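You operate a simulated robot arm through the tools that you are given. There is no shell and no other tool.

The job below is to be done with a simulated two-armed robot. You get a single attempt, and the scene is never put back.

TASK
Switch the scanner off, wipe the smear off the white plate, switch on and test it with the white block.
Fine: Use the teal pad; one scan only; put pad and block back. Set down upright: teal pad. What is to be rubbed or washed off counts as gone when no trace of it is left.

The check looks at the end state, three seconds after you hand in, the way a careful person would. Anything else that was tipped, shoved, dropped, spilled or broken makes it a failure.

THE ROBOT
Two 7-joint arms with two-finger parallel grippers on one trunk that stands fixed in place. Base frame: the origin is at the foot of the trunk, x ahead of it, y to its left, z up; the work surface is at about z = 80. Lengths are in cm, angles in degrees, forces in N, time in s.
The left shoulder is at [7, 15.6, 108], the right one opposite. Each reaches about 123.1 cm from its shoulder. Payload 3.91 kg a hand.
Tool frame (each hand has its own): the origin (TCP) lies between the finger pads and is the grasp point; the fingertips stand 3 cm ahead of it; z points along the fingers, y is the line along which they close. Largest opening 11 cm; finger width 2, thickness 1; the body of the gripper, 4.8 by 11.2 cm, starts 5.5 cm behind the TCP.
Orientation is that of the tool frame in the base frame, as [roll, pitch, yaw] about the fixed x, y, z axes, in that order (R = Rz(yaw) Ry(pitch) Rx(roll)). With the fingers straight down and closing along the base's y, the tool's x points along the base's -x, its y along +y and its z along -z.

THE INTERFACE
- The arms move only by the tool arm_command. It takes "left_series", "right_series" or both (then of equal length, played together; a hand with none holds still); each is one flat list of numbers, 7 for each row, row after row: the shift along the base's x, y, z in cm, then the turn, a rotation vector about the base's x, y, z in degrees, then the closure, from 0 (fully open) to 1 (shut). In form: [x, y, z, rx, ry, rz, jaw, x, y, z, rx, ry, rz, jaw, ...]. A call has 1 to 20 rows; each row is the pose to reach, as a shift and turn from the pose commanded when the call began. A row lasts 0.2 s, in which the tool goes at most 5 cm and 8.6 degrees; a call with a longer step from one row to the next is refused whole, and so is a gripper value outside its range. A pose out of reach is approached as far as the arm can. The call stops where the force on the tool passes 40 N (or 10 N more than at its start, if that is more) or the arm is blocked; 0.2 s more then pass. Each finger travels about 10.8 cm/s and halts on what it meets, pressing with about 24 N; the grip force reading is that of the motor and also rises with nothing between the fingers. The clock runs only during rows and for 0.2 s after the last one: add rows that repeat a pose to give the fingers time. It gives the time, the measured TCP pose, the force on the tool (base axes), the opening and the grip force at its end, in the units of the frame above (readings bear some noise), with the torque about the TCP (base axes, N m) and any sound that the robot's microphone picked up.
- Cameras (640 x 400 px; columns grow to the right, rows downward): "scene" is now at [13.27, -4.6, 132.54]; the picture's right is [-0.50, -0.87, 0.00], its down [-0.33, 0.19, -0.93] and it looks along [0.80, -0.46, -0.38] (base axes); focal length 320 px, centre (320, 200). "left" rides on the left gripper at [7.2, -1.7, -10.3] in its tool frame; the picture's right is [0.23, 0.97, 0.00], its down [-0.76, 0.18, -0.62] and it looks along [-0.61, 0.14, 0.78] (tool axes); focal length 222 px, centre (320, 200). "right" rides on the right gripper at [7.2, 1.7, -10.3] in its tool frame; the picture's right is [-0.23, 0.97, 0.00], its down [-0.76, -0.18, -0.62] and it looks along [-0.61, -0.14, 0.78] (tool axes); focal length 222 px, centre (320, 200). There is no depth. A picture from a camera that has moved, and an enlarged one, comes with that camera's place and axes in the base frame and with its lens.
- get_image(camera): a new picture of that camera. The clock stands still meanwhile.
- lift_body(by): slides the trunk up (or, below 0, down) by that many cm; the arms and the scene camera ride with it, the base frame stays. It gives what a move gives, with no picture.
- turn_head(pan, tilt): turns the head with the scene camera to pan (to the left, within 86 degrees either way) and tilt (down, from -29 to 69), counted from straight ahead of the robot. It gives what a move gives.
- zoom(camera, box): a new picture of the part [left, top, right, bottom] of that camera's present view, enlarged. The clock stands still meanwhile.
- close_job(): hands the job in; it is judged then, once.

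Nothing tells you positions but the pictures and the camera data. Unless the task says otherwise, let go and move clear before handing in.

The tools are called after ">>>" as a command line: name --argument value ..., lists and objects as JSON in quotes. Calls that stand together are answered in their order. arm_command: Moves the arms, as the interface text tells. Its arguments: {"type":"object","properties":{"left_series":{"type":"array"},"right_series":{"type":"array"}},"required":[]} The other tools are called the same way: lift_body (by) moves the trunk up or down; turn_head (pan, tilt) turns the head that bears the scene camera; get_image (camera) takes a picture; zoom (camera, box) takes an enlarged picture of a part of a camera's view; close_job () hands the job in.

At the start:

```text
clock: 0.0
left_ee_pos: [63.93, -4.96, 123.18]
left_ee_rot: [-180.0, 0.0, 180.0]
left_contact_force: [-0.3, -0.4, -1.3]
left_wrist_torque: [0.0, -0.01, -0.01]
left_opening: 11.02
left_finger_force: 0.1
right_ee_pos: [56.96, -67.47, 123.81]
right_ee_rot: [180.0, 0.0, -179.9]
right_contact_force: [0.2, 0.5, -0.2]
right_wrist_torque: [-0.03, -0.02, 0.03]
right_opening: 11.0
right_finger_force: 0.1
trunk travel left (down, up): [-52.5, 41.5]
head pan, tilt (commanded): [-29.7, 22.2]
```

scene: 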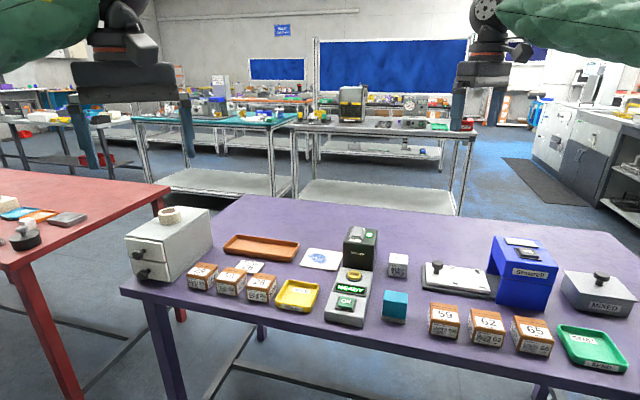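
right: 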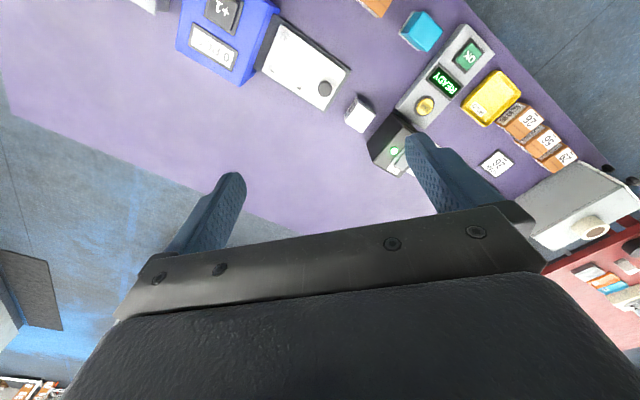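
left: 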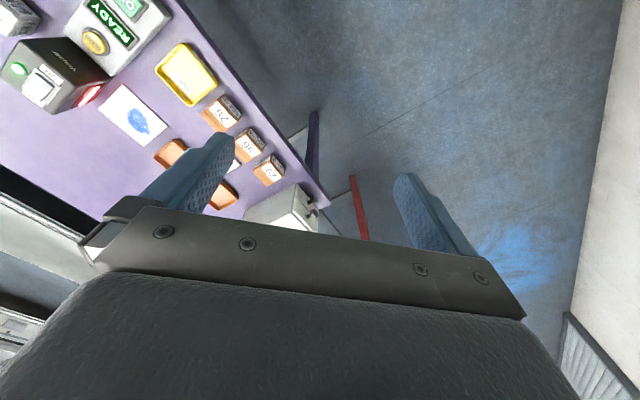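

I see a purple table with a scanner-like device (READY display, OK), a teal pad block, a small white block, and other boxes. I'll look closer at each before doing anything.

>>> zoom --camera "scene" --box '[290, 210, 450, 340]'

>>> zoom --camera "scene" --box '[400, 220, 640, 380]'

>>> zoom --camera "scene" --box '[120, 190, 330, 320]'

>>> zoom --camera "right" --box '[300, 0, 560, 200]'

>>> zoom --camera "left" --box '[0, 0, 240, 200]'

```text
3.08 times, centred on (370, 275) of scene
camera zoom: at [13.27, -4.6, 132.54], right [-0.5, -0.87, 0.0], down [-0.33, 0.19, -0.93], along [0.8, -0.46, -0.38], focal length 985 px, centre (166, -31)
```

zoom: 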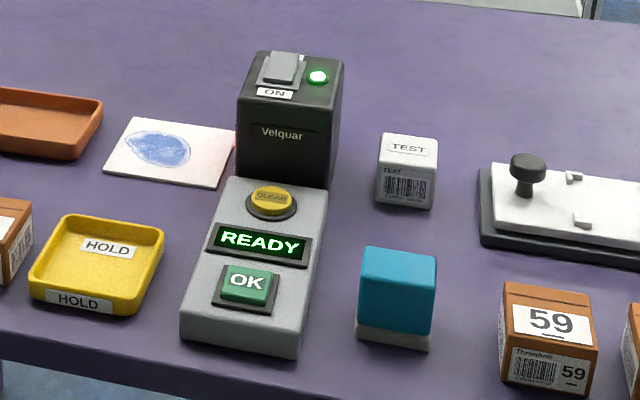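

```text
2.50 times, centred on (520, 300) of scene
camera zoom: at [13.27, -4.6, 132.54], right [-0.5, -0.87, 0.0], down [-0.33, 0.19, -0.93], along [0.8, -0.46, -0.38], focal length 800 px, centre (-180, -50)
```

zoom: 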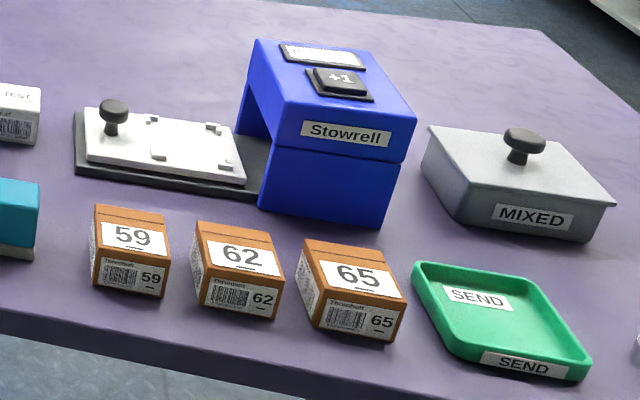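

```text
3.05 times, centred on (225, 255) of scene
camera zoom: at [13.27, -4.6, 132.54], right [-0.5, -0.87, 0.0], down [-0.33, 0.19, -0.93], along [0.8, -0.46, -0.38], focal length 976 px, centre (610, 32)
```

zoom: 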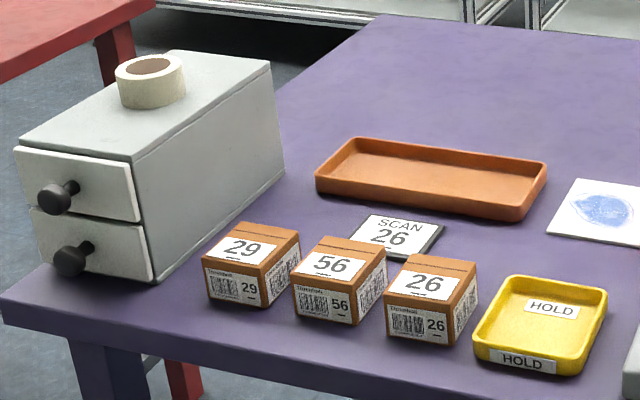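

```text
2.00 times, centred on (430, 100) of right
camera zoom: at [49.72, -65.75, 134.17], right [0.23, 0.97, 0.0], down [0.76, -0.18, 0.62], along [0.61, -0.14, -0.78], focal length 444 px, centre (100, 400)
```

zoom: 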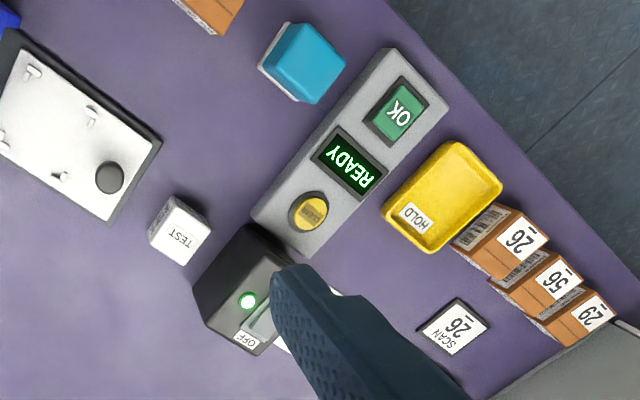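

```text
2.00 times, centred on (120, 100) of left
camera zoom: at [56.75, -6.65, 133.6], right [-0.23, 0.97, 0.0], down [0.76, 0.18, 0.62], along [0.61, 0.14, -0.78], focal length 444 px, centre (720, 400)
```

zoom: 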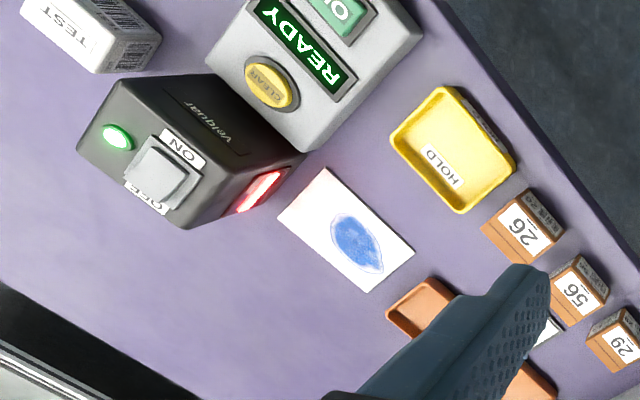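

The Velquar scanner sits at about a 45° angle, with the rocker switch on top near (77, -53, 90) and the white plate with the blue smear in front of its red window, centred near (84, -45.5). I'll bring the right hand closer with its fingers closed to see the switch and pad better.

>>> arm_command --right_series '[2, 3, -3, 0, 0, 0, 0.3, 4, 6, -6, 0, 0, 0, 0.6, 6, 9, -9, 0, 0, 0, 1, 7, 12, -12, 0, 0, 0, 1, 8, 15, -15, 0, 0, 0, 1, 9, 17, -18, 0, 0, 0, 1, 9, 17, -20, 0, 0, 0, 1]'

>>> get_image --camera "right"

>>> get_image --camera "scene"

```text
clock: 1.6
left_ee_pos: [63.92, -4.94, 123.25]
left_ee_rot: [180.0, 0.2, -179.9]
left_contact_force: [-0.2, 0.5, -0.3]
left_wrist_torque: [0.01, 0.04, -0.01]
left_opening: 10.99
left_finger_force: 0.0
right_ee_pos: [65.97, -50.53, 103.75]
right_ee_rot: [-180.0, 0.0, 180.0]
right_contact_force: [0.1, -0.9, 0.0]
right_wrist_torque: [0.0, 0.02, 0.0]
right_opening: 0.0
right_finger_force: 23.6
trunk travel left (down, up): [-52.5, 41.5]
head pan, tilt (commanded): [-29.7, 22.2]
```

```text
taken
camera right: at [58.72, -48.81, 114.14], right [0.23, 0.97, 0.0], down [0.76, -0.18, 0.62], along [0.61, -0.14, -0.78], focal length 222 px, centre (320, 200)
```

right: 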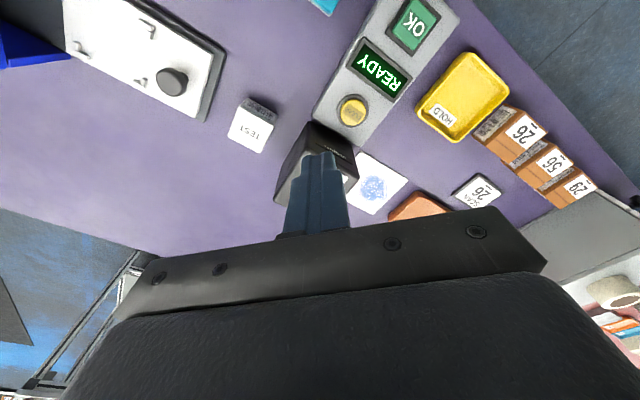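

```text
taken
camera scene: at [13.25, -4.66, 132.54], right [-0.5, -0.87, 0.0], down [-0.33, 0.19, -0.93], along [0.8, -0.46, -0.38], focal length 320 px, centre (320, 200)
```

scene: 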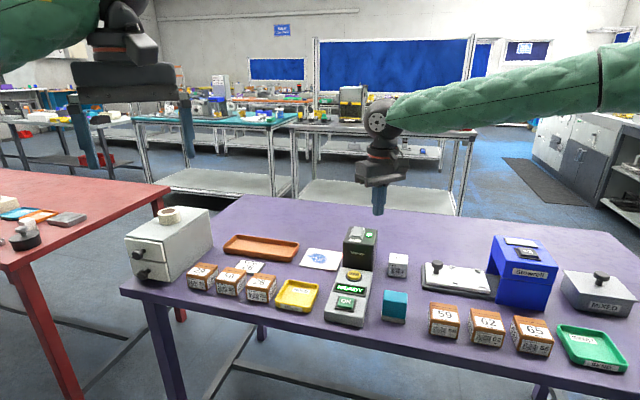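

The fingers hide the switch from the right wrist camera. I'll use enlarged views from the left wrist and the scene camera.

>>> zoom --camera "left" --box '[10, 20, 110, 90]'

>>> zoom --camera "scene" --box '[330, 215, 420, 275]'

>>> zoom --camera "scene" --box '[320, 260, 420, 330]'

>>> zoom --camera "right" --box '[220, 60, 420, 220]'

```text
5.71 times, centred on (60, 55) of left
camera zoom: at [56.72, -6.72, 133.62], right [-0.23, 0.97, 0.0], down [0.76, 0.18, 0.62], along [0.61, 0.14, -0.78], focal length 1269 px, centre (1806, 1029)
```

zoom: 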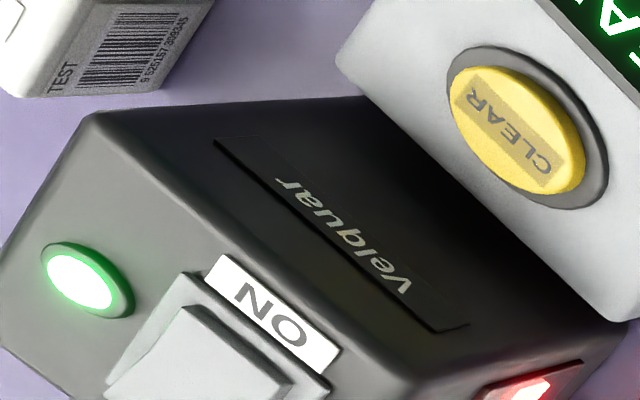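

```text
6.67 times, centred on (375, 245) of scene
camera zoom: at [13.25, -4.66, 132.54], right [-0.5, -0.87, 0.0], down [-0.33, 0.19, -0.93], along [0.8, -0.46, -0.38], focal length 2134 px, centre (-47, -100)
```

zoom: 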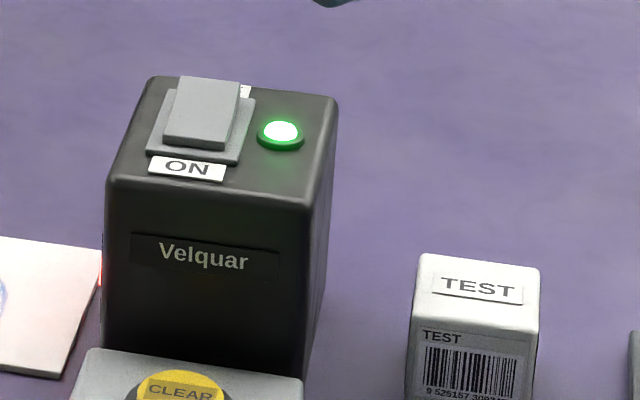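

```text
5.71 times, centred on (370, 295) of scene
camera zoom: at [13.25, -4.66, 132.54], right [-0.5, -0.87, 0.0], down [-0.33, 0.19, -0.93], along [0.8, -0.46, -0.38], focal length 1830 px, centre (34, -343)
```

zoom: 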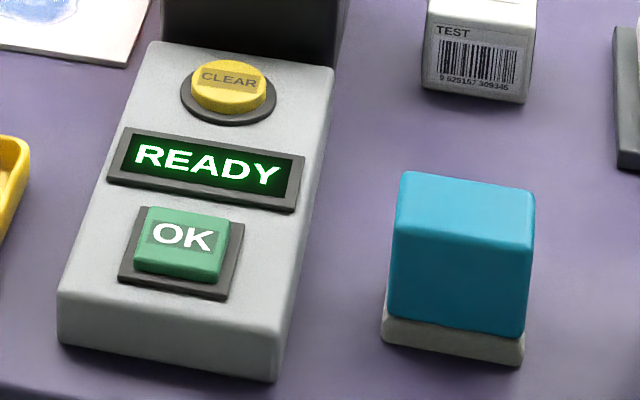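

```text
2.50 times, centred on (320, 140) of right
camera zoom: at [58.72, -48.81, 114.14], right [0.23, 0.97, 0.0], down [0.76, -0.18, 0.62], along [0.61, -0.14, -0.78], focal length 555 px, centre (320, 350)
```

zoom: 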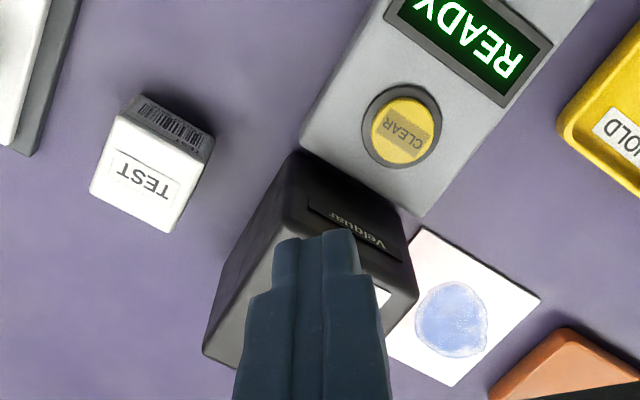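

>>> zoom --camera "left" --box '[10, 55, 110, 125]'

>>> zoom --camera "scene" --box '[342, 222, 382, 247]'

>>> zoom --camera "left" --box '[90, 70, 240, 170]'

```text
5.71 times, centred on (60, 90) of left
camera zoom: at [56.72, -6.72, 133.62], right [-0.23, 0.97, 0.0], down [0.76, 0.18, 0.62], along [0.61, 0.14, -0.78], focal length 1269 px, centre (1806, 829)
```

zoom: 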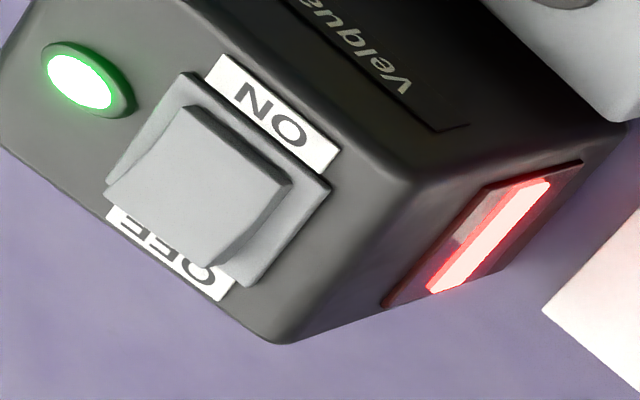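

```text
16.00 times, centred on (362, 234) of scene
camera zoom: at [13.25, -4.66, 132.54], right [-0.5, -0.87, 0.0], down [-0.33, 0.19, -0.93], along [0.8, -0.46, -0.38], focal length 5123 px, centre (-352, -352)
```

zoom: 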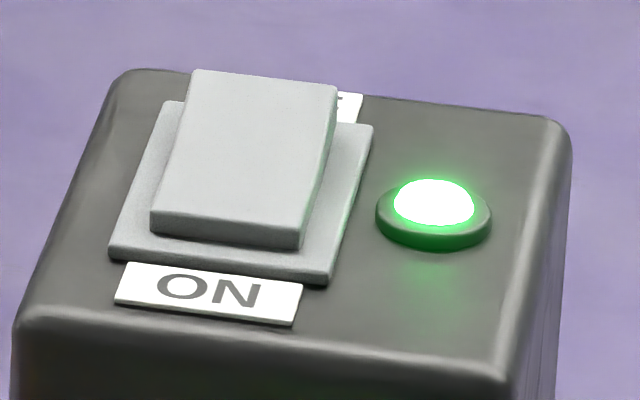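

```text
4.00 times, centred on (165, 120) of left
camera zoom: at [56.72, -6.72, 133.62], right [-0.23, 0.97, 0.0], down [0.76, 0.18, 0.62], along [0.61, 0.14, -0.78], focal length 888 px, centre (940, 520)
```

zoom: 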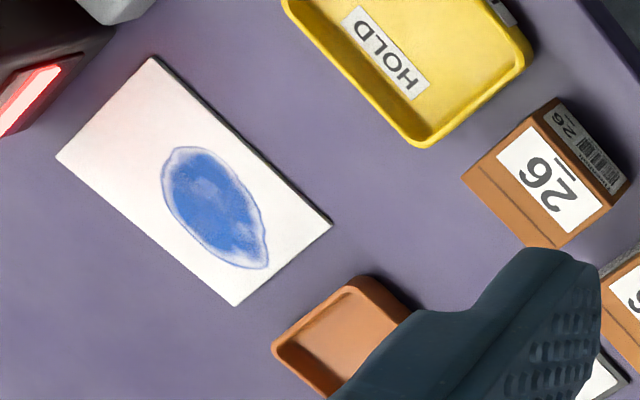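

The rocker's far (OFF) end is raised, so it is now ON. I'll measure the pad and test block before moving.

>>> zoom --camera "scene" --box '[370, 280, 420, 330]'

>>> zoom --camera "scene" --box '[375, 245, 425, 285]'

>>> zoom --camera "right" --box '[220, 0, 420, 160]'

>>> zoom --camera "scene" --box '[290, 235, 360, 280]'

```text
8.00 times, centred on (395, 305) of scene
camera zoom: at [13.25, -4.66, 132.54], right [-0.5, -0.87, 0.0], down [-0.33, 0.19, -0.93], along [0.8, -0.46, -0.38], focal length 2561 px, centre (-280, -640)
```

zoom: 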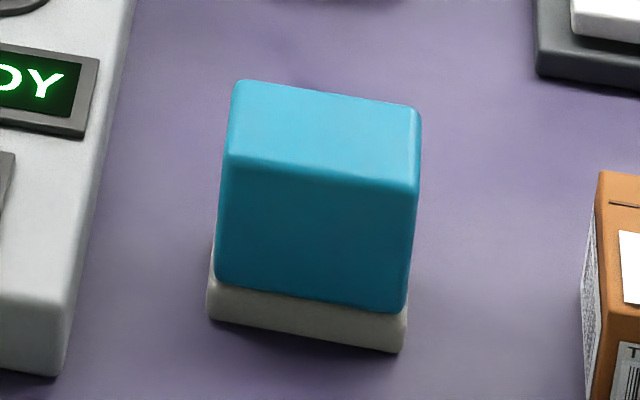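

```text
10.00 times, centred on (400, 265) of scene
camera zoom: at [13.25, -4.66, 132.54], right [-0.5, -0.87, 0.0], down [-0.33, 0.19, -0.93], along [0.8, -0.46, -0.38], focal length 3202 px, centre (-480, -450)
```

zoom: 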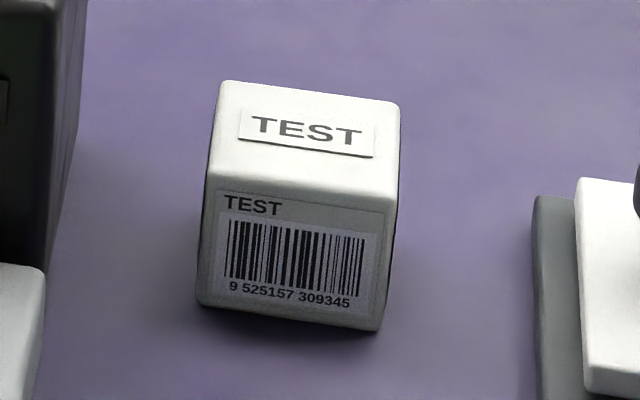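

```text
2.50 times, centred on (320, 80) of right
camera zoom: at [58.72, -48.81, 114.14], right [0.23, 0.97, 0.0], down [0.76, -0.18, 0.62], along [0.61, -0.14, -0.78], focal length 555 px, centre (320, 500)
```

zoom: 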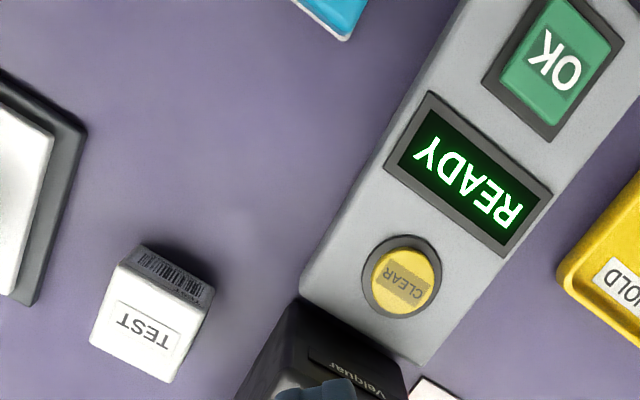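

```text
8.89 times, centred on (325, 258) of scene
camera zoom: at [13.25, -4.66, 132.54], right [-0.5, -0.87, 0.0], down [-0.33, 0.19, -0.93], along [0.8, -0.46, -0.38], focal length 2846 px, centre (276, -311)
```

zoom: 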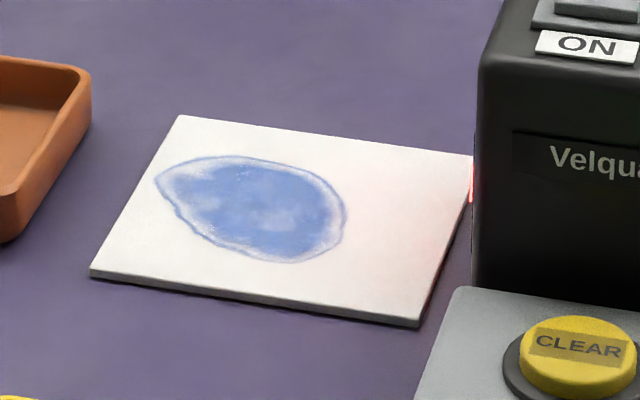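

The OFF end of the rocker is at about (77.4, -53.6, 91.5). I'll move the closed right fingers above it, turned 45° to match the scanner, and check alignment before pressing.

>>> arm_command --right_series '[1.9, -0.5, -0.5, 0, 0, -7.4, 1, 3.8, -1.0, -1, 0, 0, -14.8, 1, 5.7, -1.5, -2, 0, 0, -22.2, 1, 7.6, -2.0, -3, 0, 0, -29.6, 1, 9.5, -2.6, -4, 0, 0, -37, 1, 11.4, -3.1, -5, 0, 0, -44.4, 1, 11.4, -3.1, -6.8, 0, 0, -44.4, 1, 11.4, -3.1, -6.8, 0, 0, -44.4, 1]'

>>> zoom --camera "scene" --box '[330, 205, 410, 265]'

>>> zoom --camera "left" --box '[0, 35, 120, 125]'

>>> get_image --camera "right"

```text
clock: 3.4
left_ee_pos: [63.84, -4.92, 123.29]
left_ee_rot: [180.0, 0.0, -179.9]
left_contact_force: [-0.1, 0.4, 0.7]
left_wrist_torque: [-0.02, 0.01, 0.03]
left_opening: 11.0
left_finger_force: 0.1
right_ee_pos: [77.37, -53.44, 96.99]
right_ee_rot: [180.0, -0.1, 135.6]
right_contact_force: [0.2, -0.3, -0.8]
right_wrist_torque: [0.02, 0.0, 0.0]
right_opening: 0.0
right_finger_force: 23.8
trunk travel left (down, up): [-52.5, 41.5]
head pan, tilt (commanded): [-29.7, 22.2]
```

```text
6.67 times, centred on (370, 235) of scene
camera zoom: at [13.29, -4.53, 132.54], right [-0.49, -0.87, 0.0], down [-0.33, 0.19, -0.93], along [0.8, -0.46, -0.38], focal length 2134 px, centre (-13, -33)
```

zoom: 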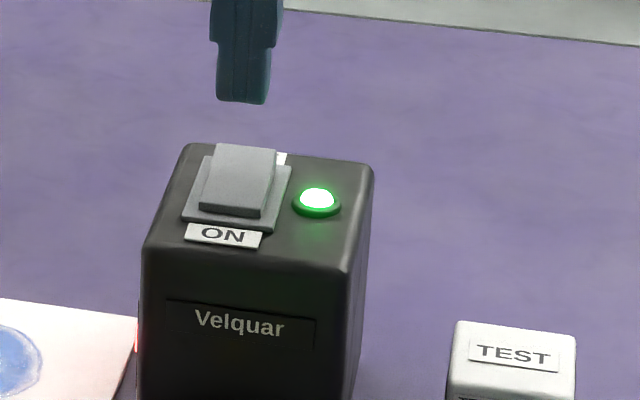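

```text
4.44 times, centred on (60, 80) of left
camera zoom: at [56.76, -6.57, 133.61], right [-0.23, 0.97, 0.0], down [0.76, 0.18, 0.62], along [0.61, 0.14, -0.78], focal length 987 px, centre (1476, 733)
```

zoom: 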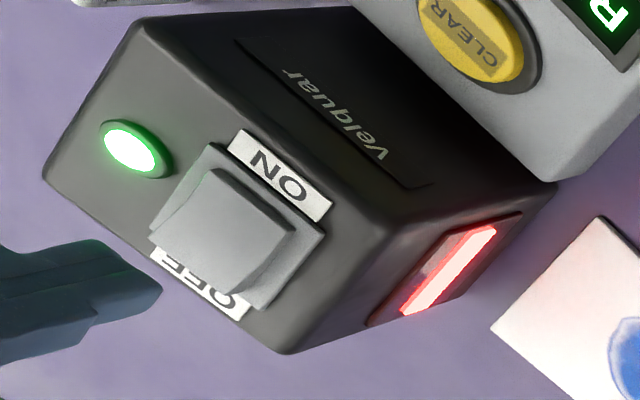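

```text
taken
camera right: at [73.45, -47.16, 107.33], right [0.84, 0.54, 0.0], down [0.42, -0.66, 0.62], along [0.33, -0.53, -0.78], focal length 222 px, centre (320, 200)
```

right: 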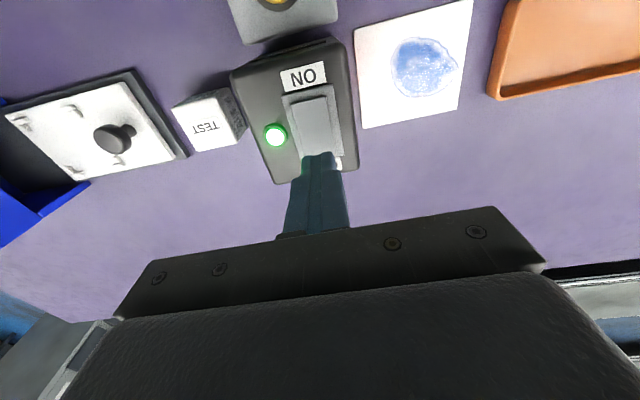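

The fingertips are directly above the OFF end of the rocker. Now I'll press down slowly.

>>> arm_command --right_series '[0, 0, -1, 0, 0, 0, 1, 0, 0, -1.8, 0, 0, 0, 1, 0, 0, -2.2, 0, 0, 0, 1, 0, 0, -2.5, 0, 0, 0, 1, 0, 0, -2.8, 0, 0, 0, 1, 0, 0, -3.1, 0, 0, 0, 1, 0, 0, -3.3, 0, 0, 0, 1]'

>>> zoom --camera "scene" --box '[330, 215, 410, 315]'

```text
clock: 5.0
left_ee_pos: [63.74, -4.87, 123.42]
left_ee_rot: [180.0, 0.0, 180.0]
left_contact_force: [-0.1, -0.3, 0.3]
left_wrist_torque: [0.0, 0.02, 0.02]
left_opening: 10.98
left_finger_force: 0.1
right_ee_pos: [77.48, -53.46, 94.07]
right_ee_rot: [179.9, 0.2, 135.6]
right_contact_force: [7.5, -9.3, 27.7]
right_wrist_torque: [-0.17, -0.03, 0.07]
right_opening: 0.0
right_finger_force: 24.0
trunk travel left (down, up): [-52.5, 41.5]
head pan, tilt (commanded): [-29.7, 22.2]
heard: click, click
```

```text
4.00 times, centred on (370, 265) of scene
camera zoom: at [13.13, -4.52, 132.61], right [-0.5, -0.87, 0.0], down [-0.33, 0.19, -0.93], along [0.8, -0.46, -0.38], focal length 1281 px, centre (120, -60)
```

zoom: 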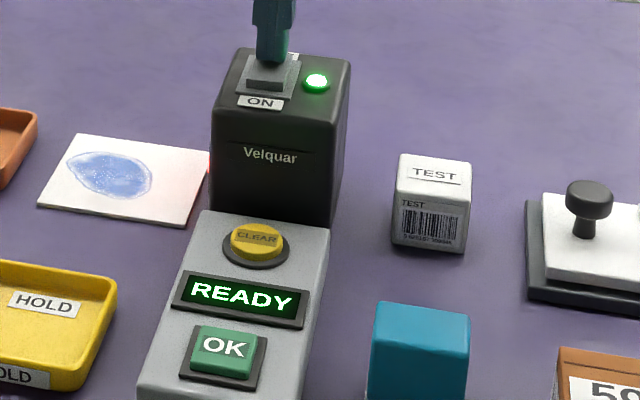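

I heard two clicks but the lamp is still lit. I'll lift off and look at the rocker.

>>> arm_command --right_series '[0, 0, 0.5, 0, 0, 0, 1, 0, 0, 2, 0, 0, 0, 1, 0, 0, 3.3, 0, 0, 0, 1]'

>>> zoom --camera "scene" --box '[330, 205, 410, 265]'

>>> zoom --camera "left" --box '[0, 35, 120, 125]'

>>> zoom --camera "scene" --box '[320, 260, 420, 330]'

```text
clock: 5.8
left_ee_pos: [63.8, -5.08, 123.22]
left_ee_rot: [-180.0, 0.0, -179.9]
left_contact_force: [0.1, -0.7, 0.6]
left_wrist_torque: [0.01, 0.03, 0.01]
left_opening: 10.99
left_finger_force: 0.0
right_ee_pos: [77.35, -53.62, 96.95]
right_ee_rot: [-179.8, -0.1, 135.7]
right_contact_force: [-0.1, 0.7, -0.4]
right_wrist_torque: [-0.02, 0.04, 0.0]
right_opening: 0.0
right_finger_force: 24.7
trunk travel left (down, up): [-52.5, 41.5]
head pan, tilt (commanded): [-29.7, 22.2]
heard: click
```

```text
6.67 times, centred on (370, 235) of scene
camera zoom: at [13.28, -4.58, 132.53], right [-0.5, -0.87, 0.0], down [-0.33, 0.19, -0.93], along [0.8, -0.46, -0.38], focal length 2134 px, centre (-13, -33)
```

zoom: 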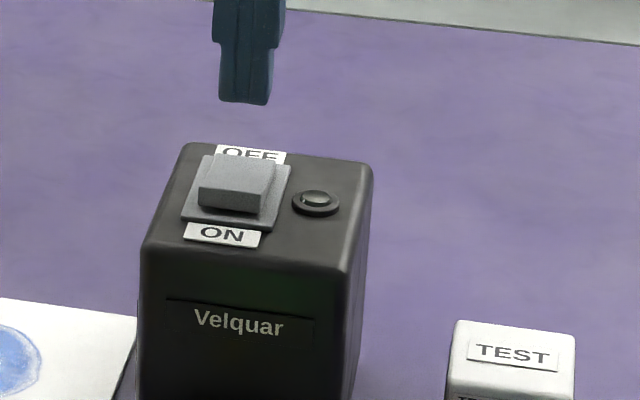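

```text
4.44 times, centred on (60, 80) of left
camera zoom: at [56.75, -6.62, 133.59], right [-0.23, 0.97, 0.0], down [0.76, 0.18, 0.62], along [0.61, 0.14, -0.78], focal length 987 px, centre (1476, 733)
```

zoom: 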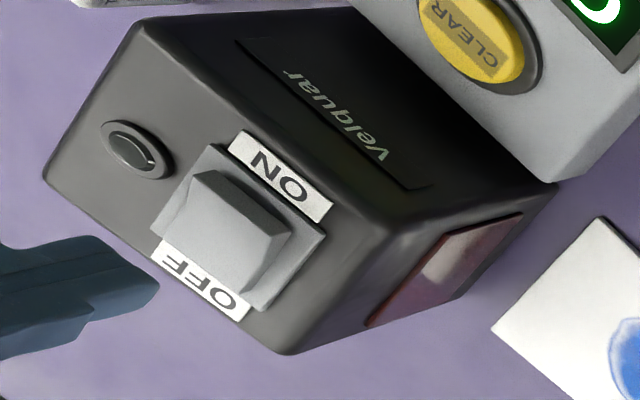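

```text
5.71 times, centred on (370, 295) of scene
camera zoom: at [13.28, -4.58, 132.53], right [-0.5, -0.87, 0.0], down [-0.33, 0.19, -0.93], along [0.8, -0.46, -0.38], focal length 1830 px, centre (34, -343)
```

zoom: 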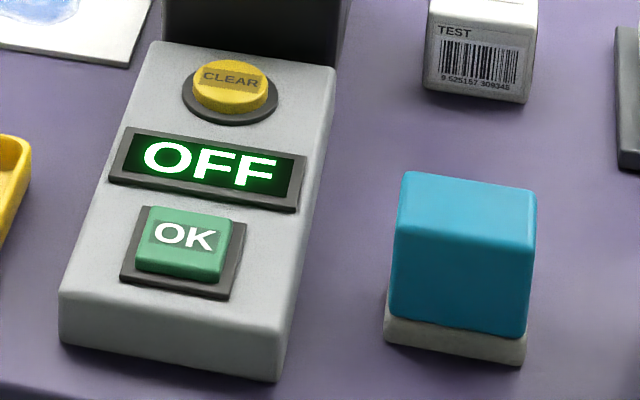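

The scanner is now OFF (lamp dark, display OFF). Next I'll move above the teal pad, opening the fingers to straddle its 5 cm width, and look before descending.

>>> arm_command --right_series '[0, 0, 4, 0, 0, 0, 1, -4.4, 1.1, 5, 0, 0, 0, 1, -8.8, 2.2, 5, 0, 0, 0, 0.8, -13.2, 3.2, 5, 0, 0, 0, 0.6, -17.6, 4.3, 5, 0, 0, 0, 0.4, -22, 5.4, 3, 0, 0, 0, 0.3, -22, 5.4, 0, 0, 0, 0, 0.3, -22, 5.4, 0, 0, 0, 0, 0.3]'

>>> get_image --camera "right"

>>> zoom --camera "scene" --box '[330, 225, 450, 325]'

```text
clock: 7.6
left_ee_pos: [63.7, -4.9, 123.4]
left_ee_rot: [-179.9, 0.0, -180.0]
left_contact_force: [0.0, 0.6, 0.4]
left_wrist_torque: [-0.02, -0.01, 0.0]
left_opening: 10.98
left_finger_force: 0.1
right_ee_pos: [55.27, -48.1, 97.15]
right_ee_rot: [-180.0, 0.0, 135.5]
right_contact_force: [-0.1, 0.3, -0.3]
right_wrist_torque: [0.04, 0.02, 0.0]
right_opening: 7.72
right_finger_force: 0.1
trunk travel left (down, up): [-52.5, 41.5]
head pan, tilt (commanded): [-29.7, 22.2]
```

```text
taken
camera right: at [51.27, -41.8, 107.46], right [0.84, 0.54, 0.0], down [0.42, -0.66, 0.62], along [0.34, -0.53, -0.78], focal length 222 px, centre (320, 200)
```

right: 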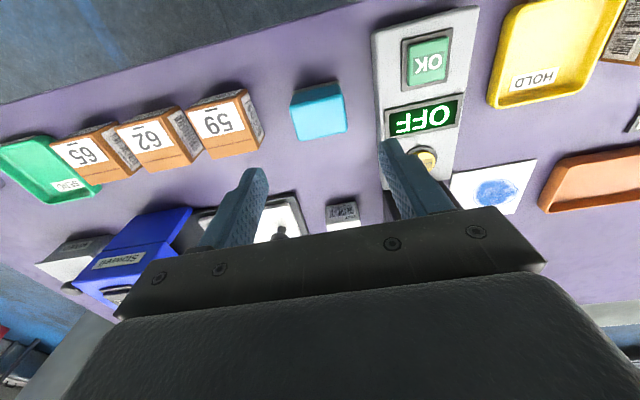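

```text
4.00 times, centred on (390, 275) of scene
camera zoom: at [13.16, -4.59, 132.56], right [-0.5, -0.87, 0.0], down [-0.33, 0.19, -0.93], along [0.8, -0.46, -0.38], focal length 1281 px, centre (40, -100)
```

zoom: 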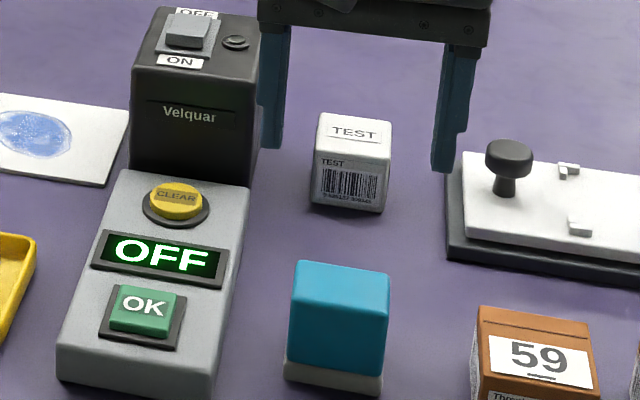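

>>> zoom --camera "right" --box '[260, 60, 380, 150]'

>>> zoom --camera "right" --box '[440, 140, 560, 230]'

```text
4.44 times, centred on (320, 105) of right
camera zoom: at [51.27, -41.8, 107.46], right [0.84, 0.54, 0.0], down [0.42, -0.66, 0.62], along [0.34, -0.53, -0.78], focal length 987 px, centre (320, 622)
```

zoom: 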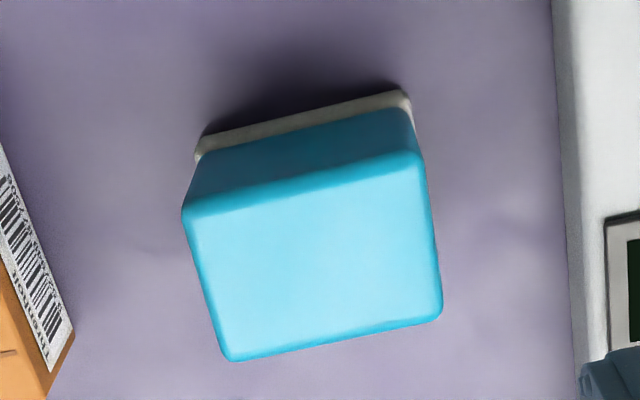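

```text
4.44 times, centred on (500, 185) of right
camera zoom: at [51.27, -41.8, 107.46], right [0.84, 0.54, 0.0], down [0.42, -0.66, 0.62], along [0.34, -0.53, -0.78], focal length 987 px, centre (-480, 267)
```

zoom: 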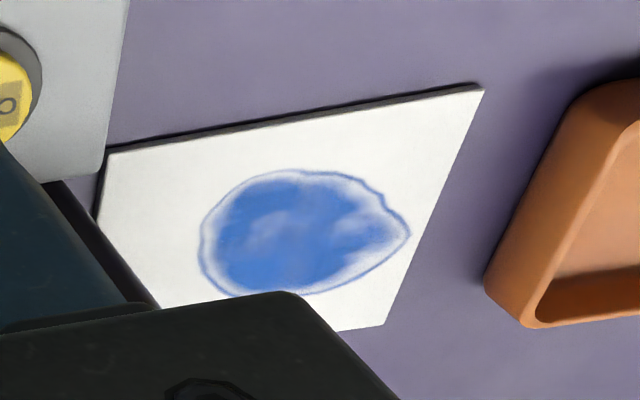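

The pad is centred at about (55.25, -48.2) and lined up with the gripper, so I'll go down and grip its teal body, keeping the fingertips clear of the wiping base.

>>> arm_command --right_series '[-0.1, 0, -4, 0, 0, 0, 0.36, -0.1, 0, -8, 0, 0, 0, 0.36, -0.1, 0, -10.5, 0, 0, 0, 0.36, -0.1, 0, -12.1, 0, 0, 0, 0.36, -0.1, 0, -12.1, 0, 0, 0, 0.36]'

>>> zoom --camera "scene" --box '[340, 255, 450, 335]'

>>> get_image --camera "right"

```text
clock: 8.8
left_ee_pos: [63.89, -4.95, 123.2]
left_ee_rot: [-180.0, 0.0, 180.0]
left_contact_force: [0.7, 0.3, 0.4]
left_wrist_torque: [0.02, -0.03, 0.01]
left_opening: 10.99
left_finger_force: 0.1
right_ee_pos: [55.35, -48.22, 84.82]
right_ee_rot: [179.9, 0.0, 135.5]
right_contact_force: [-0.2, -0.3, -0.8]
right_wrist_torque: [-0.04, 0.01, -0.01]
right_opening: 7.03
right_finger_force: 0.1
trunk travel left (down, up): [-52.5, 41.5]
head pan, tilt (commanded): [-29.7, 22.2]
```

```text
5.00 times, centred on (395, 295) of scene
camera zoom: at [13.26, -4.57, 132.54], right [-0.5, -0.87, 0.0], down [-0.33, 0.19, -0.93], along [0.8, -0.46, -0.38], focal length 1601 px, centre (-55, -275)
```

zoom: 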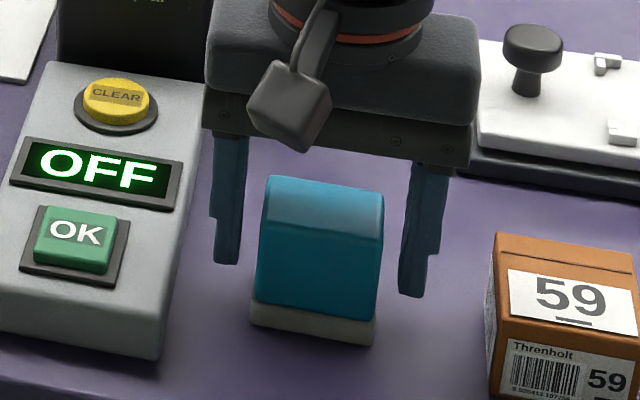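

```text
taken
camera right: at [51.23, -41.87, 95.23], right [0.84, 0.54, 0.0], down [0.42, -0.66, 0.62], along [0.33, -0.53, -0.78], focal length 222 px, centre (320, 200)
```

right: 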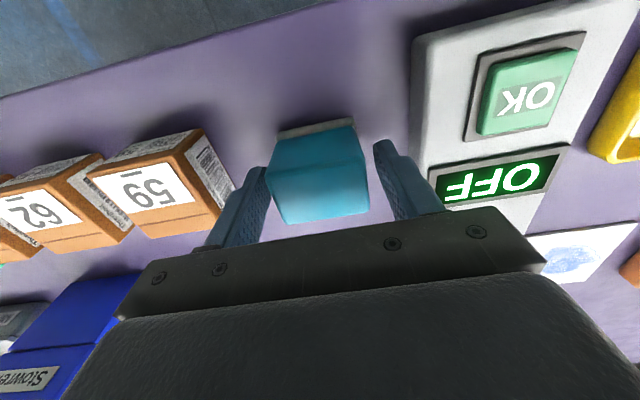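

>>> arm_command --right_series '[0, 0, 0, 0, 0, 0, 0.5, 0, 0, 0, 0, 0, 0, 0.7, 0, 0, 0, 0, 0, 0, 1, 0, 0, 0, 0, 0, 0, 1, 0, 0, 0, 0, 0, 0, 1]'

>>> zoom --camera "scene" --box '[340, 255, 450, 335]'

>>> zoom --camera "right" --box '[220, 90, 420, 240]'

```text
clock: 10.0
left_ee_pos: [63.9, -4.9, 123.27]
left_ee_rot: [-180.0, 0.0, 179.9]
left_contact_force: [0.5, -0.3, 0.4]
left_wrist_torque: [0.01, 0.03, 0.0]
left_opening: 10.98
left_finger_force: 0.0
right_ee_pos: [55.25, -48.14, 84.87]
right_ee_rot: [179.9, 0.1, 135.5]
right_contact_force: [0.0, -0.2, 0.1]
right_wrist_torque: [0.02, -0.01, -0.02]
right_opening: 5.23
right_finger_force: 24.2
trunk travel left (down, up): [-52.5, 41.5]
head pan, tilt (commanded): [-29.7, 22.2]
```

```text
5.00 times, centred on (395, 295) of scene
camera zoom: at [13.28, -4.59, 132.54], right [-0.5, -0.87, 0.0], down [-0.33, 0.19, -0.93], along [0.8, -0.46, -0.38], focal length 1601 px, centre (-55, -275)
```

zoom: 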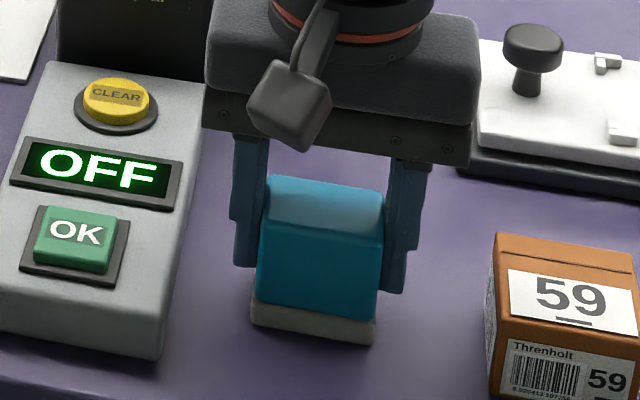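

```text
2.67 times, centred on (320, 165) of right
camera zoom: at [51.25, -41.88, 95.24], right [0.84, 0.54, 0.0], down [0.42, -0.66, 0.62], along [0.33, -0.53, -0.78], focal length 592 px, centre (320, 293)
```

zoom: 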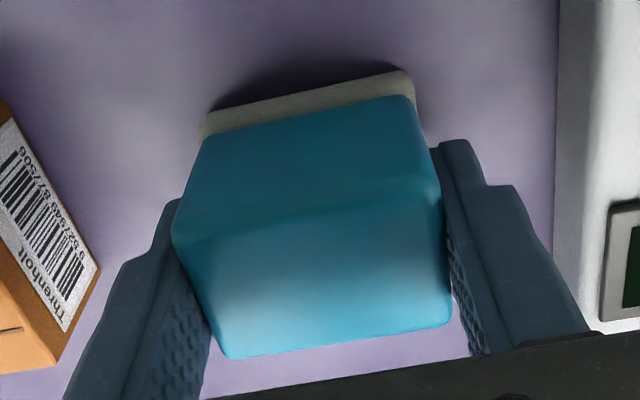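

The pad is gripped firmly (5.2 cm). I'll lift it high over the scanner and bring it above the white plate.

>>> arm_command --right_series '[0, 0, 3, 0, 0, 0, 1, 0, 0, 7, 0, 0, 0, 1, 0, 0, 11, 0, 0, 0, 1, 0, 0, 15, 0, 0, 0, 1, 4, 1.2, 15, 0, 0, 0, 1, 8, 2.4, 15, 0, 0, 0, 1, 12, 3.4, 15, 0, 0, 0, 1, 16, 4.2, 15, 0, 0, 0, 1, 20, 4.8, 15, 0, 0, 0, 1, 24, 5.1, 15, 0, 0, 0, 1, 27.5, 5.25, 15, 0, 0, 0, 1, 27.5, 5.25, 11, 0, 0, 0, 1, 27.5, 5.25, 7, 0, 0, 0, 1, 27.5, 5.25, 4.5, 0, 0, 0, 1, 27.5, 5.25, 4.5, 0, 0, 0, 1]'

>>> zoom --camera "scene" --box '[270, 195, 400, 285]'

>>> get_image --camera "right"

>>> zoom --camera "left" --box '[20, 40, 220, 180]'

```text
clock: 13.2
left_ee_pos: [64.02, -4.97, 123.22]
left_ee_rot: [180.0, 0.0, 180.0]
left_contact_force: [-0.4, 0.4, 0.7]
left_wrist_torque: [0.04, 0.0, 0.0]
left_opening: 11.02
left_finger_force: 0.1
right_ee_pos: [82.8, -42.86, 89.29]
right_ee_rot: [-180.0, 0.0, 135.6]
right_contact_force: [0.5, 0.6, -0.1]
right_wrist_torque: [0.0, -0.01, 0.02]
right_opening: 5.26
right_finger_force: 23.9
trunk travel left (down, up): [-52.5, 41.5]
head pan, tilt (commanded): [-29.7, 22.2]
```

```text
4.44 times, centred on (335, 240) of scene
camera zoom: at [13.28, -4.56, 132.54], right [-0.5, -0.87, 0.0], down [-0.33, 0.19, -0.93], along [0.8, -0.46, -0.38], focal length 1423 px, centre (253, 22)
```

zoom: 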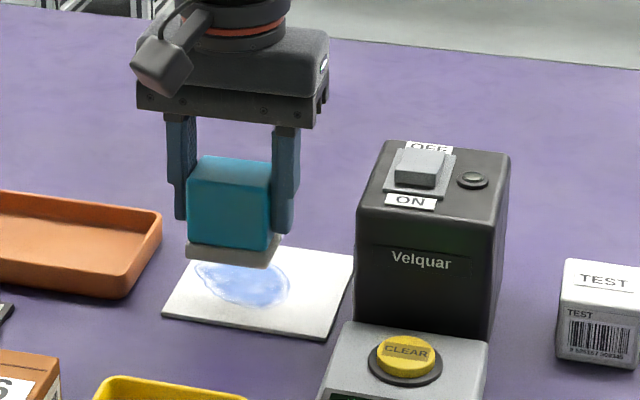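

```text
taken
camera right: at [78.7, -36.54, 99.61], right [0.84, 0.54, 0.0], down [0.42, -0.66, 0.62], along [0.33, -0.53, -0.78], focal length 222 px, centre (320, 200)
```

right: 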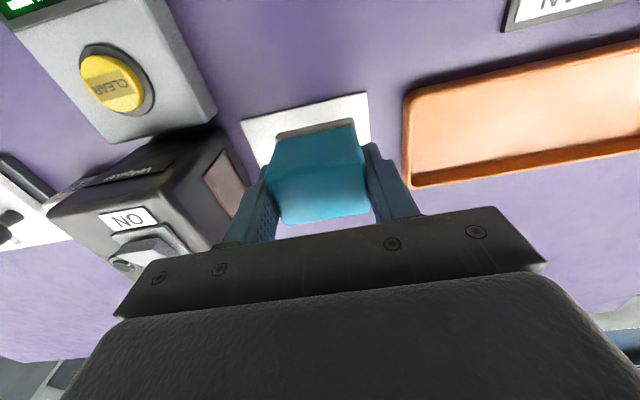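

```text
2.86 times, centred on (120, 110) of left
camera zoom: at [56.75, -6.61, 133.61], right [-0.23, 0.97, 0.0], down [0.76, 0.18, 0.62], along [0.61, 0.14, -0.78], focal length 635 px, centre (891, 457)
```

zoom: 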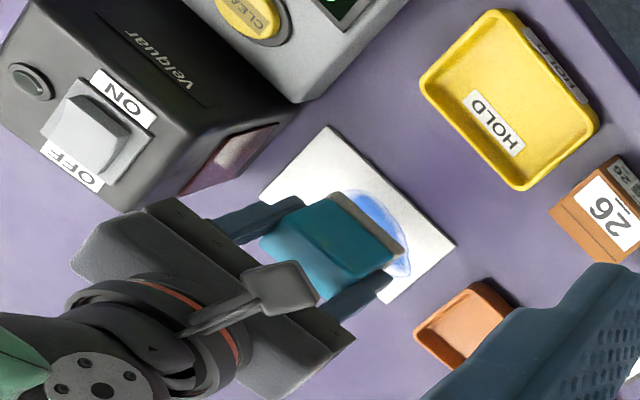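

The pad is above the plate's near side and lined up with it. I'll lower it gently until it makes contact.

>>> arm_command --right_series '[0, 0, -2, 0, 0, 0, 1, 0, 0, -3.2, 0, 0, 0, 1, 0, 0, -3.7, 0, 0, 0, 1, 0, 0, -3.9, 0, 0, 0, 1, 0, 0, -4.05, 0, 0, 0, 1, 0, 0, -4.05, 0, 0, 0, 1]'

```text
clock: 14.6
left_ee_pos: [63.94, -5.03, 123.23]
left_ee_rot: [-180.0, 0.1, -180.0]
left_contact_force: [-0.1, -0.7, 1.1]
left_wrist_torque: [-0.01, -0.02, 0.0]
left_opening: 11.0
left_finger_force: 0.1
right_ee_pos: [82.74, -42.95, 85.28]
right_ee_rot: [179.9, 0.0, 135.6]
right_contact_force: [-0.3, -0.2, -0.6]
right_wrist_torque: [-0.01, 0.0, 0.0]
right_opening: 5.25
right_finger_force: 24.2
trunk travel left (down, up): [-52.5, 41.5]
head pan, tilt (commanded): [-29.7, 22.2]
```

>>> arm_command --right_series '[0, 0, -0.1, 0, 0, 0, 1, 0, 0, -0.15, 0, 0, 0, 1, 0, 0, -0.15, 0, 0, 0, 1]'

>>> zoom --camera "scene" --box '[290, 225, 360, 280]'

```text
clock: 15.4
left_ee_pos: [63.8, -4.86, 123.34]
left_ee_rot: [-180.0, 0.0, 180.0]
left_contact_force: [-1.1, -0.2, 0.8]
left_wrist_torque: [0.01, 0.0, 0.01]
left_opening: 10.99
left_finger_force: 0.1
right_ee_pos: [82.7, -42.82, 85.29]
right_ee_rot: [179.9, 0.0, 135.6]
right_contact_force: [1.6, -0.8, 4.9]
right_wrist_torque: [-0.01, -0.01, -0.01]
right_opening: 5.27
right_finger_force: 23.7
trunk travel left (down, up): [-52.5, 41.5]
head pan, tilt (commanded): [-29.7, 22.2]
```

```text
7.27 times, centred on (325, 252) of scene
camera zoom: at [13.26, -4.57, 132.55], right [-0.5, -0.87, 0.0], down [-0.33, 0.19, -0.93], along [0.8, -0.46, -0.38], focal length 2328 px, centre (284, -182)
```

zoom: 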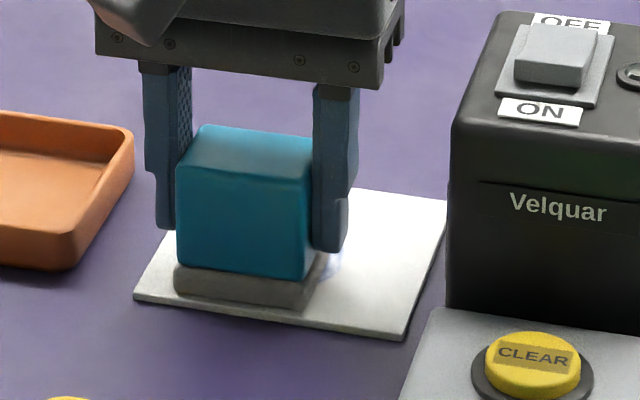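

Contact with about 5 N. I'll make a first stroke across the plate and check force and whether the plate stays still.

>>> arm_command --right_series '[0.7, -0.7, -0.03, 0, 0, 0, 1, 1.5, -1.45, -0.03, 0, 0, 0, 1, 2.2, -2.2, -0.03, 0, 0, 0, 1, 3.0, -2.95, -0.03, 0, 0, 0, 1, 3.7, -3.65, -0.03, 0, 0, 0, 1]'

>>> zoom --camera "scene" --box '[290, 225, 360, 280]'

>>> zoom --camera "right" --box '[220, 50, 420, 210]'

```text
clock: 16.6
left_ee_pos: [63.9, -4.92, 123.25]
left_ee_rot: [-180.0, 0.1, -180.0]
left_contact_force: [-0.4, 0.0, -0.2]
left_wrist_torque: [-0.01, -0.03, -0.01]
left_opening: 11.01
left_finger_force: 0.0
right_ee_pos: [86.46, -46.42, 85.24]
right_ee_rot: [179.9, 0.0, 135.7]
right_contact_force: [-2.4, 2.9, 9.9]
right_wrist_torque: [0.16, 0.11, 0.0]
right_opening: 5.26
right_finger_force: 23.9
trunk travel left (down, up): [-52.5, 41.5]
head pan, tilt (commanded): [-29.7, 22.2]
```

```text
7.27 times, centred on (325, 252) of scene
camera zoom: at [13.19, -4.53, 132.56], right [-0.5, -0.87, 0.0], down [-0.33, 0.19, -0.93], along [0.8, -0.46, -0.38], focal length 2328 px, centre (284, -182)
```

zoom: 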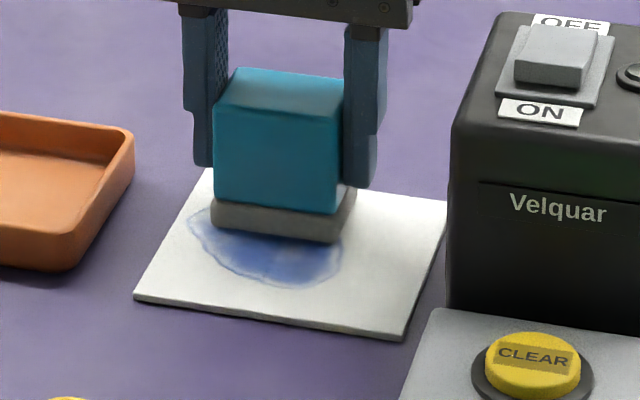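

```text
2.50 times, centred on (320, 130) of right
camera zoom: at [82.37, -40.14, 95.58], right [0.84, 0.54, 0.0], down [0.42, -0.66, 0.62], along [0.34, -0.53, -0.78], focal length 555 px, centre (320, 375)
```

zoom: 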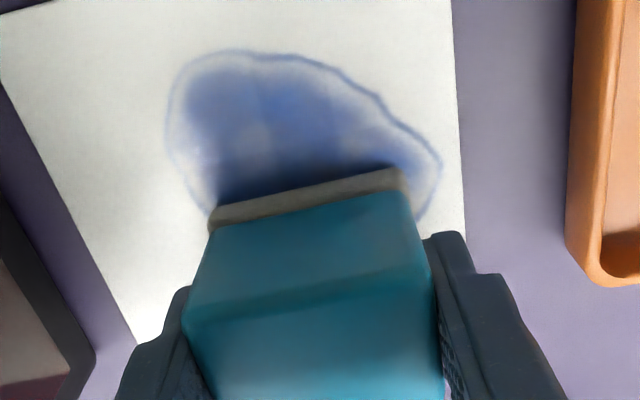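

The plate stays put, and one stroke only removed part of the smear. I'll go back and forth over the whole area with a bit more pressure.

>>> arm_command --right_series '[0.98, 1.0, -0.05, 0, 0, 0, 1, -0.27, 2.22, -0.05, 0, 0, 0, 1, -1.52, 3.45, -0.05, 0, 0, 0, 1, -2.73, 4.64, -0.05, 0, 0, 0, 1, -3.71, 3.64, -0.05, 0, 0, 0, 1, -2.5, 2.45, -0.05, 0, 0, 0, 1, -1.25, 1.22, -0.05, 0, 0, 0, 1, 0, 0, -0.05, 0, 0, 0, 1, -0.98, -1.0, -0.05, 0, 0, 0, 1, -2.23, 0.22, -0.05, 0, 0, 0, 1, -3.48, 1.45, -0.05, 0, 0, 0, 1, -4.69, 2.64, -0.05, 0, 0, 0, 1, -4.2, 3.14, -0.05, 0, 0, 0, 1, -2.99, 1.95, -0.05, 0, 0, 0, 1, -1.74, 0.72, -0.05, 0, 0, 0, 1, -0.49, -0.5, -0.05, 0, 0, 0, 1, 0.98, 1.0, -0.05, 0, 0, 0, 1, -0.27, 2.22, -0.05, 0, 0, 0, 1, -1.52, 3.45, -0.05, 0, 0, 0, 1, -2.73, 4.64, -0.05, 0, 0, 0, 1]'

>>> zoom --camera "scene" --box '[290, 225, 360, 280]'

>>> zoom --camera "left" --box '[70, 60, 190, 160]'

```text
clock: 20.8
left_ee_pos: [63.79, -4.84, 123.32]
left_ee_rot: [-179.9, 0.0, -179.9]
left_contact_force: [-0.1, -1.1, -0.4]
left_wrist_torque: [0.02, 0.02, -0.01]
left_opening: 11.01
left_finger_force: 0.1
right_ee_pos: [83.6, -41.96, 85.17]
right_ee_rot: [-179.9, 0.0, 135.5]
right_contact_force: [1.5, -0.2, 13.6]
right_wrist_torque: [0.0, -0.02, -0.03]
right_opening: 5.26
right_finger_force: 24.2
trunk travel left (down, up): [-52.5, 41.5]
head pan, tilt (commanded): [-29.7, 22.2]
```

```text
7.27 times, centred on (325, 252) of scene
camera zoom: at [13.18, -4.53, 132.56], right [-0.49, -0.87, 0.0], down [-0.33, 0.19, -0.93], along [0.8, -0.46, -0.38], focal length 2328 px, centre (284, -182)
```

zoom: 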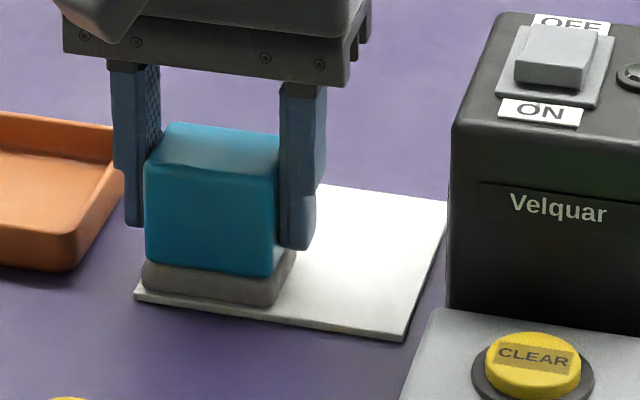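

```text
4.00 times, centred on (130, 110) of left
camera zoom: at [56.65, -6.57, 133.66], right [-0.23, 0.97, 0.0], down [0.76, 0.18, 0.62], along [0.61, 0.14, -0.78], focal length 888 px, centre (1080, 560)
```

zoom: 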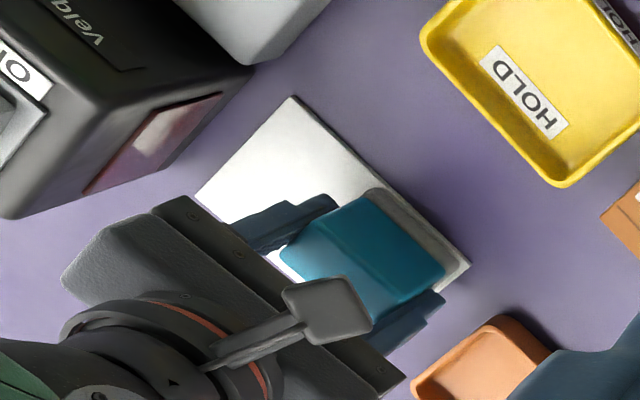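

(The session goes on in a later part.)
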